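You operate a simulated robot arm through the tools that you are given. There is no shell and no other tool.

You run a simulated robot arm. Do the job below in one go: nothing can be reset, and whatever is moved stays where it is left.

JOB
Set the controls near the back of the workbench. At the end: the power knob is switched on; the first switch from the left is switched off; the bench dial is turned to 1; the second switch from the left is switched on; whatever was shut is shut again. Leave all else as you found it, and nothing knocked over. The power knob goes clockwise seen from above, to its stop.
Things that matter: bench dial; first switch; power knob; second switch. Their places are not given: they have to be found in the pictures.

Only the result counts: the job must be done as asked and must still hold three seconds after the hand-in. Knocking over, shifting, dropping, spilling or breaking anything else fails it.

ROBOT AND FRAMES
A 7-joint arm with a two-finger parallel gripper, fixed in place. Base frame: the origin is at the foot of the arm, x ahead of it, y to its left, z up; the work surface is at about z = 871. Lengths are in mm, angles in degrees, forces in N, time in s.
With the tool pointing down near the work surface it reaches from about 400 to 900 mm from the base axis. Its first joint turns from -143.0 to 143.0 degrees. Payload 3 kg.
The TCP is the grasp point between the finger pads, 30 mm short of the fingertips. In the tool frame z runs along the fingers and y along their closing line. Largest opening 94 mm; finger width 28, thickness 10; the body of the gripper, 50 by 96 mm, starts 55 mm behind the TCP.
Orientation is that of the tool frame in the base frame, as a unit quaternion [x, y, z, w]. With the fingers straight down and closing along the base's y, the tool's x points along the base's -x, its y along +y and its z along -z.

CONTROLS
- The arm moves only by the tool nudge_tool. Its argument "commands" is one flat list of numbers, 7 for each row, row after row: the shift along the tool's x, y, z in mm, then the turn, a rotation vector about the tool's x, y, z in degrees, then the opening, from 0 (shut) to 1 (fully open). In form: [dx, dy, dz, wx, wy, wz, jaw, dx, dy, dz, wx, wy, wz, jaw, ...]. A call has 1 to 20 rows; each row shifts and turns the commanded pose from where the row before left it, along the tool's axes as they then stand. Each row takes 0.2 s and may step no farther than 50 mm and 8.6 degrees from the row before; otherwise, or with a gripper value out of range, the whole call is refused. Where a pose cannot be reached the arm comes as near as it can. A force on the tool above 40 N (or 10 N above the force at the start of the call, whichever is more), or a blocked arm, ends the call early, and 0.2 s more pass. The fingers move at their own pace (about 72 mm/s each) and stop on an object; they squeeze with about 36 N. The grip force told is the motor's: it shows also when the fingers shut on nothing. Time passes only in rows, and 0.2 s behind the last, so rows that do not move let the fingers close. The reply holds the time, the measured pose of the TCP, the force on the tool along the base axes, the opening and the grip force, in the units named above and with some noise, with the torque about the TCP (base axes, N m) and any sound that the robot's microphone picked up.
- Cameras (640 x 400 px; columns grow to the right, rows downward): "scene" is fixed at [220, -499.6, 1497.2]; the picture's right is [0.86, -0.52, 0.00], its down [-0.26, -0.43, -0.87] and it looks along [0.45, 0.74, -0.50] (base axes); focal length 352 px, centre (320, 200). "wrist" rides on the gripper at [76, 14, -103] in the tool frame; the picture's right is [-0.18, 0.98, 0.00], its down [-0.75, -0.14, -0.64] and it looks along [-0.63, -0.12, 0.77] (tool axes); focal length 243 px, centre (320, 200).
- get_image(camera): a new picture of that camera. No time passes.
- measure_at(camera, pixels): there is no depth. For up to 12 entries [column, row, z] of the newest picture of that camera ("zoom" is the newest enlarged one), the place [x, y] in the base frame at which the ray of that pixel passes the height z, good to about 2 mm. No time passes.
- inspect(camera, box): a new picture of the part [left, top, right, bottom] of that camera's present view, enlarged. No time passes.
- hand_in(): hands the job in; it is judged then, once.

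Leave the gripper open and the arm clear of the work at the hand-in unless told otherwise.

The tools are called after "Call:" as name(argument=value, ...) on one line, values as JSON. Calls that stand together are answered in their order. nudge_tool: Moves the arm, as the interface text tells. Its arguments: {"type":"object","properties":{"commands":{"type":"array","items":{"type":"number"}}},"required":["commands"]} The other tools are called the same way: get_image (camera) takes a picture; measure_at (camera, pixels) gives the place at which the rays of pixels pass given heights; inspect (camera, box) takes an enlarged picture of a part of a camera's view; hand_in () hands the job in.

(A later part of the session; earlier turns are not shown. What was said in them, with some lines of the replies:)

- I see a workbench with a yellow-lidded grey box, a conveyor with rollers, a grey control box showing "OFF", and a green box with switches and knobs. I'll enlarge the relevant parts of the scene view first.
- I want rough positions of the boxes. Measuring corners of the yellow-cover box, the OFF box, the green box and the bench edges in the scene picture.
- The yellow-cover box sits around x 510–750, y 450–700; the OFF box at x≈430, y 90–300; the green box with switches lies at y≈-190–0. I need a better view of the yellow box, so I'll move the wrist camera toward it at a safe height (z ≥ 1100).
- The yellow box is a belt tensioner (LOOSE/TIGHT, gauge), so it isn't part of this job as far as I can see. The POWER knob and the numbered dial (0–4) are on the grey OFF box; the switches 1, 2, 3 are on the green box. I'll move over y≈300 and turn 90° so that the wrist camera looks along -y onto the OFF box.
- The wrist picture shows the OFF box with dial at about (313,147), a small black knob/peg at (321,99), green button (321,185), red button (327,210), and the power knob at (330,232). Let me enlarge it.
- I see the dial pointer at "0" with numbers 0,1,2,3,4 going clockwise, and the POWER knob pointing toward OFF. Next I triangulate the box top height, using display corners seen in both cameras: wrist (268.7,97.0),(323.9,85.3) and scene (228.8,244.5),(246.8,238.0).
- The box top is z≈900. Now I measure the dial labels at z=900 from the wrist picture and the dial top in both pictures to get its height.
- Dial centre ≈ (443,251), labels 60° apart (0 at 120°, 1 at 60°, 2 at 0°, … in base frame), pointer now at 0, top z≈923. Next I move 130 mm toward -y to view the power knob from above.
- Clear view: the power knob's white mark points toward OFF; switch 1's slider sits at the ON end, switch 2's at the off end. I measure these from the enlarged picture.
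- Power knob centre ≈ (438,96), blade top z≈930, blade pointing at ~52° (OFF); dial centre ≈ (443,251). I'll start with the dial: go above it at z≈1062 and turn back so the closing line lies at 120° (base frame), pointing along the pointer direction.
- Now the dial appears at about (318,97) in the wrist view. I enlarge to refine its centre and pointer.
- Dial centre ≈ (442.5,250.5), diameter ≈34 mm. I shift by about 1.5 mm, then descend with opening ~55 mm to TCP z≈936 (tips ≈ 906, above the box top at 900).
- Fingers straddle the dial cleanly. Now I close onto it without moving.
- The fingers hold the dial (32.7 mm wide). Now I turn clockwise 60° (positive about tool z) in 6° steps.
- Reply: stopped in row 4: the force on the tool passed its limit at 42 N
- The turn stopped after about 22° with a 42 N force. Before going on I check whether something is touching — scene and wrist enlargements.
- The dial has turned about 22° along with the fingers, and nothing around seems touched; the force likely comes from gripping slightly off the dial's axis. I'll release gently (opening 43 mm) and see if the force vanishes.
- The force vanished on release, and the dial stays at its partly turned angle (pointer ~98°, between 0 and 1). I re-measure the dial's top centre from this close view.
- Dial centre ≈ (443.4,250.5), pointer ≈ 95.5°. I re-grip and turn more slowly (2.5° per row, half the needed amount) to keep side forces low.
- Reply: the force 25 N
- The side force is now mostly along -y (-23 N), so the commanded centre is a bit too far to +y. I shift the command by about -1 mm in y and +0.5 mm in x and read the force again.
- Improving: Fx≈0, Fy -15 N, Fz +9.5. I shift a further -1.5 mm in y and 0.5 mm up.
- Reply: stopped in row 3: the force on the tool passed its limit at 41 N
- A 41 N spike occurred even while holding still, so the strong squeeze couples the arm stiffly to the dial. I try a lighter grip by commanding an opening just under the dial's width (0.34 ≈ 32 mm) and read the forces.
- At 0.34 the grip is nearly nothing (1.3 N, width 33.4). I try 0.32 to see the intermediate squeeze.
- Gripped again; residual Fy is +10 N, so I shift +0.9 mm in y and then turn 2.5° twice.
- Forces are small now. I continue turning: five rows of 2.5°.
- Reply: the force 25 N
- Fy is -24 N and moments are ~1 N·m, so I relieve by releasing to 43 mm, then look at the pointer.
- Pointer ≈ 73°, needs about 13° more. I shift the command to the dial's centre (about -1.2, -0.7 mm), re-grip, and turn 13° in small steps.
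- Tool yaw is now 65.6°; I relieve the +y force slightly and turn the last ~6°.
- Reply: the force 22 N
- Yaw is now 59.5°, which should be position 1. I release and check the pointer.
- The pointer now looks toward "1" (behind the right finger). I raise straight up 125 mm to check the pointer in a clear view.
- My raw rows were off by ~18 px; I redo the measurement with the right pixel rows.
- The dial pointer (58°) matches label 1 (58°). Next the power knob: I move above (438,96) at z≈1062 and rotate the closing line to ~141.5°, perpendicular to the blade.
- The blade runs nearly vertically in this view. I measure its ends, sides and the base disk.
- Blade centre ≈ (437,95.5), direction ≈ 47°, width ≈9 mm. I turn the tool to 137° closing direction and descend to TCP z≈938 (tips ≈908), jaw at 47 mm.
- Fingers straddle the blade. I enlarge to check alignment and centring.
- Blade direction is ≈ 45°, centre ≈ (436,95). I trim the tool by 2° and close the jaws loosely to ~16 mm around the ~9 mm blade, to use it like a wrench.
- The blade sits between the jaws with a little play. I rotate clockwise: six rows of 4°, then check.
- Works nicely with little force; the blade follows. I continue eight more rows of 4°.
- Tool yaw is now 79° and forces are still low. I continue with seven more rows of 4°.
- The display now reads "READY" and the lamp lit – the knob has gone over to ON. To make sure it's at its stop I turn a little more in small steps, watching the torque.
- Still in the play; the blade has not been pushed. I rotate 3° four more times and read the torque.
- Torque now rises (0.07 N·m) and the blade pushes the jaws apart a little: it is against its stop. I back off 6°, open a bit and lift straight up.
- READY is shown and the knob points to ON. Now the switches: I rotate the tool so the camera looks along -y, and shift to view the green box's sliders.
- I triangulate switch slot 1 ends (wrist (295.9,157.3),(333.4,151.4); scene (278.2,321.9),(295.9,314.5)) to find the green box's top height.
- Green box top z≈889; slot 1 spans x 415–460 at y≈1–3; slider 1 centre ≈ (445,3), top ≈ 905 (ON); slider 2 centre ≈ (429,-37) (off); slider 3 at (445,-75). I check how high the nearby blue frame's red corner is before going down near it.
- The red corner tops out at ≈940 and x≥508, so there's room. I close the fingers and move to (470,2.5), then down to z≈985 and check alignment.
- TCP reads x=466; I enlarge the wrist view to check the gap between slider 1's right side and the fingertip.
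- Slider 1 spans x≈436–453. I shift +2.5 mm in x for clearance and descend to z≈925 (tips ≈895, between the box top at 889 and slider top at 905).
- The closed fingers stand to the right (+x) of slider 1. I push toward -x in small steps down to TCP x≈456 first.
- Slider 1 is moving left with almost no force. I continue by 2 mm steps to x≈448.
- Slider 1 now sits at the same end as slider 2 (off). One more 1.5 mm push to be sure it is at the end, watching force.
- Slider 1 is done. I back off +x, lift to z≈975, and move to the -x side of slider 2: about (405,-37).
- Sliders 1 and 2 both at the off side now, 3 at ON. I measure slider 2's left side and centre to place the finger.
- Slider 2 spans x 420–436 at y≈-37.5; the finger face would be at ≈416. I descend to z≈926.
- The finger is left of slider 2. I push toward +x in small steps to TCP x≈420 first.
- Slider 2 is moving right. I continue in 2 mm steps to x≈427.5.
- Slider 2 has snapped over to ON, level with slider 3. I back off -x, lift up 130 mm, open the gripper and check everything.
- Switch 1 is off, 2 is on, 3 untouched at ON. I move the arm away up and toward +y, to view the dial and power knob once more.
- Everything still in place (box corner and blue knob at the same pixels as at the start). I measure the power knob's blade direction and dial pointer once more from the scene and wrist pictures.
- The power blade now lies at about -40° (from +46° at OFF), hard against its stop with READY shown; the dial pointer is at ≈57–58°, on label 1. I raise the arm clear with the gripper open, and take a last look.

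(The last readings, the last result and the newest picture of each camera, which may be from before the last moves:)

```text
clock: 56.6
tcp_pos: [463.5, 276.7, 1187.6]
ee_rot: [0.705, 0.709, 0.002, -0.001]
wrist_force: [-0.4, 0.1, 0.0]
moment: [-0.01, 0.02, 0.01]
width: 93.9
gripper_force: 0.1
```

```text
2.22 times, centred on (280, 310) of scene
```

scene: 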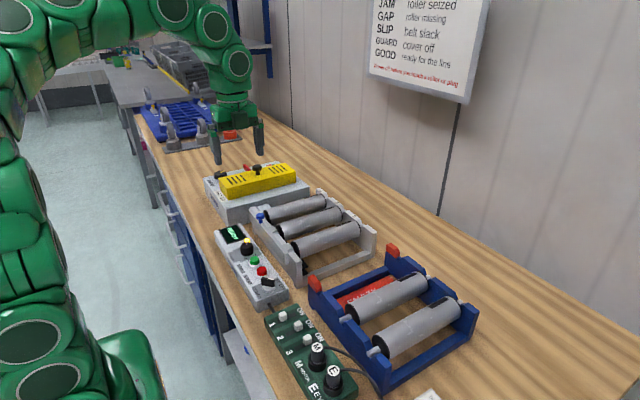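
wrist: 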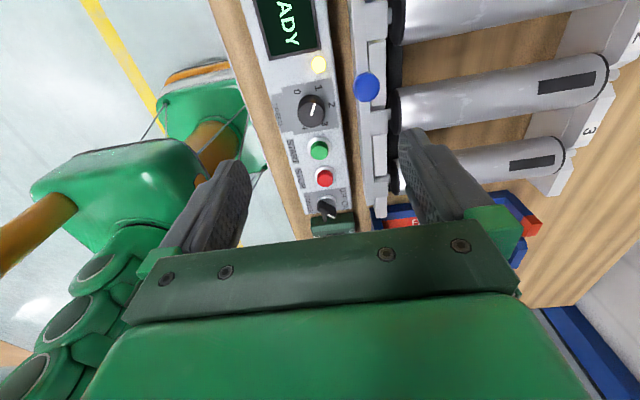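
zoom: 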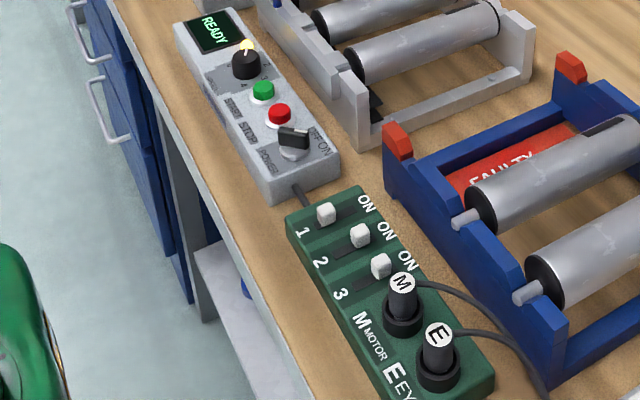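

All is as asked: power on (READY, lamp lit), dial at 1, switch 1 off, switch 2 on, switch 3 and everything else untouched. The arm is clear with the gripper open. I hand in.

Call:
hand_in()

```text
The job is handed in.
```

The controls are set as you asked, and I handed the job in. The tool only confirmed that it was handed in, so I don't know how it was judged.

| Control | Final state | How I know |
|---|---|---|
| Power knob | On, turned clockwise to its stop | The display reads READY and the lamp is lit. I felt it resist at the end of its travel. |
| Bench dial | At 1 | The pointer measured about 57–58°, against about 58° for the "1" label. |
| First switch | Off | The slider is at its off end. |
| Second switch | On | The slider is at its on end, level with the third. |

- **Which controls I used:** I took the bench dial to be the SPEED dial (0–4) on the grey box. For the switches I used 1 and 2 on the green box, with 1 leftmost.
- **Trouble with the dial:** The arm hit its force limit (41–42 N) twice while turning it. I released, re-gripped and finished in smaller steps.
- **Left alone:** I opened nothing, so nothing needed shutting again. In the final pictures the third switch, the grey box and the blue knob on the conveyor are where they were at the start. Nothing is knocked over.
- **Arm:** It is raised clear of the work with the gripper open.
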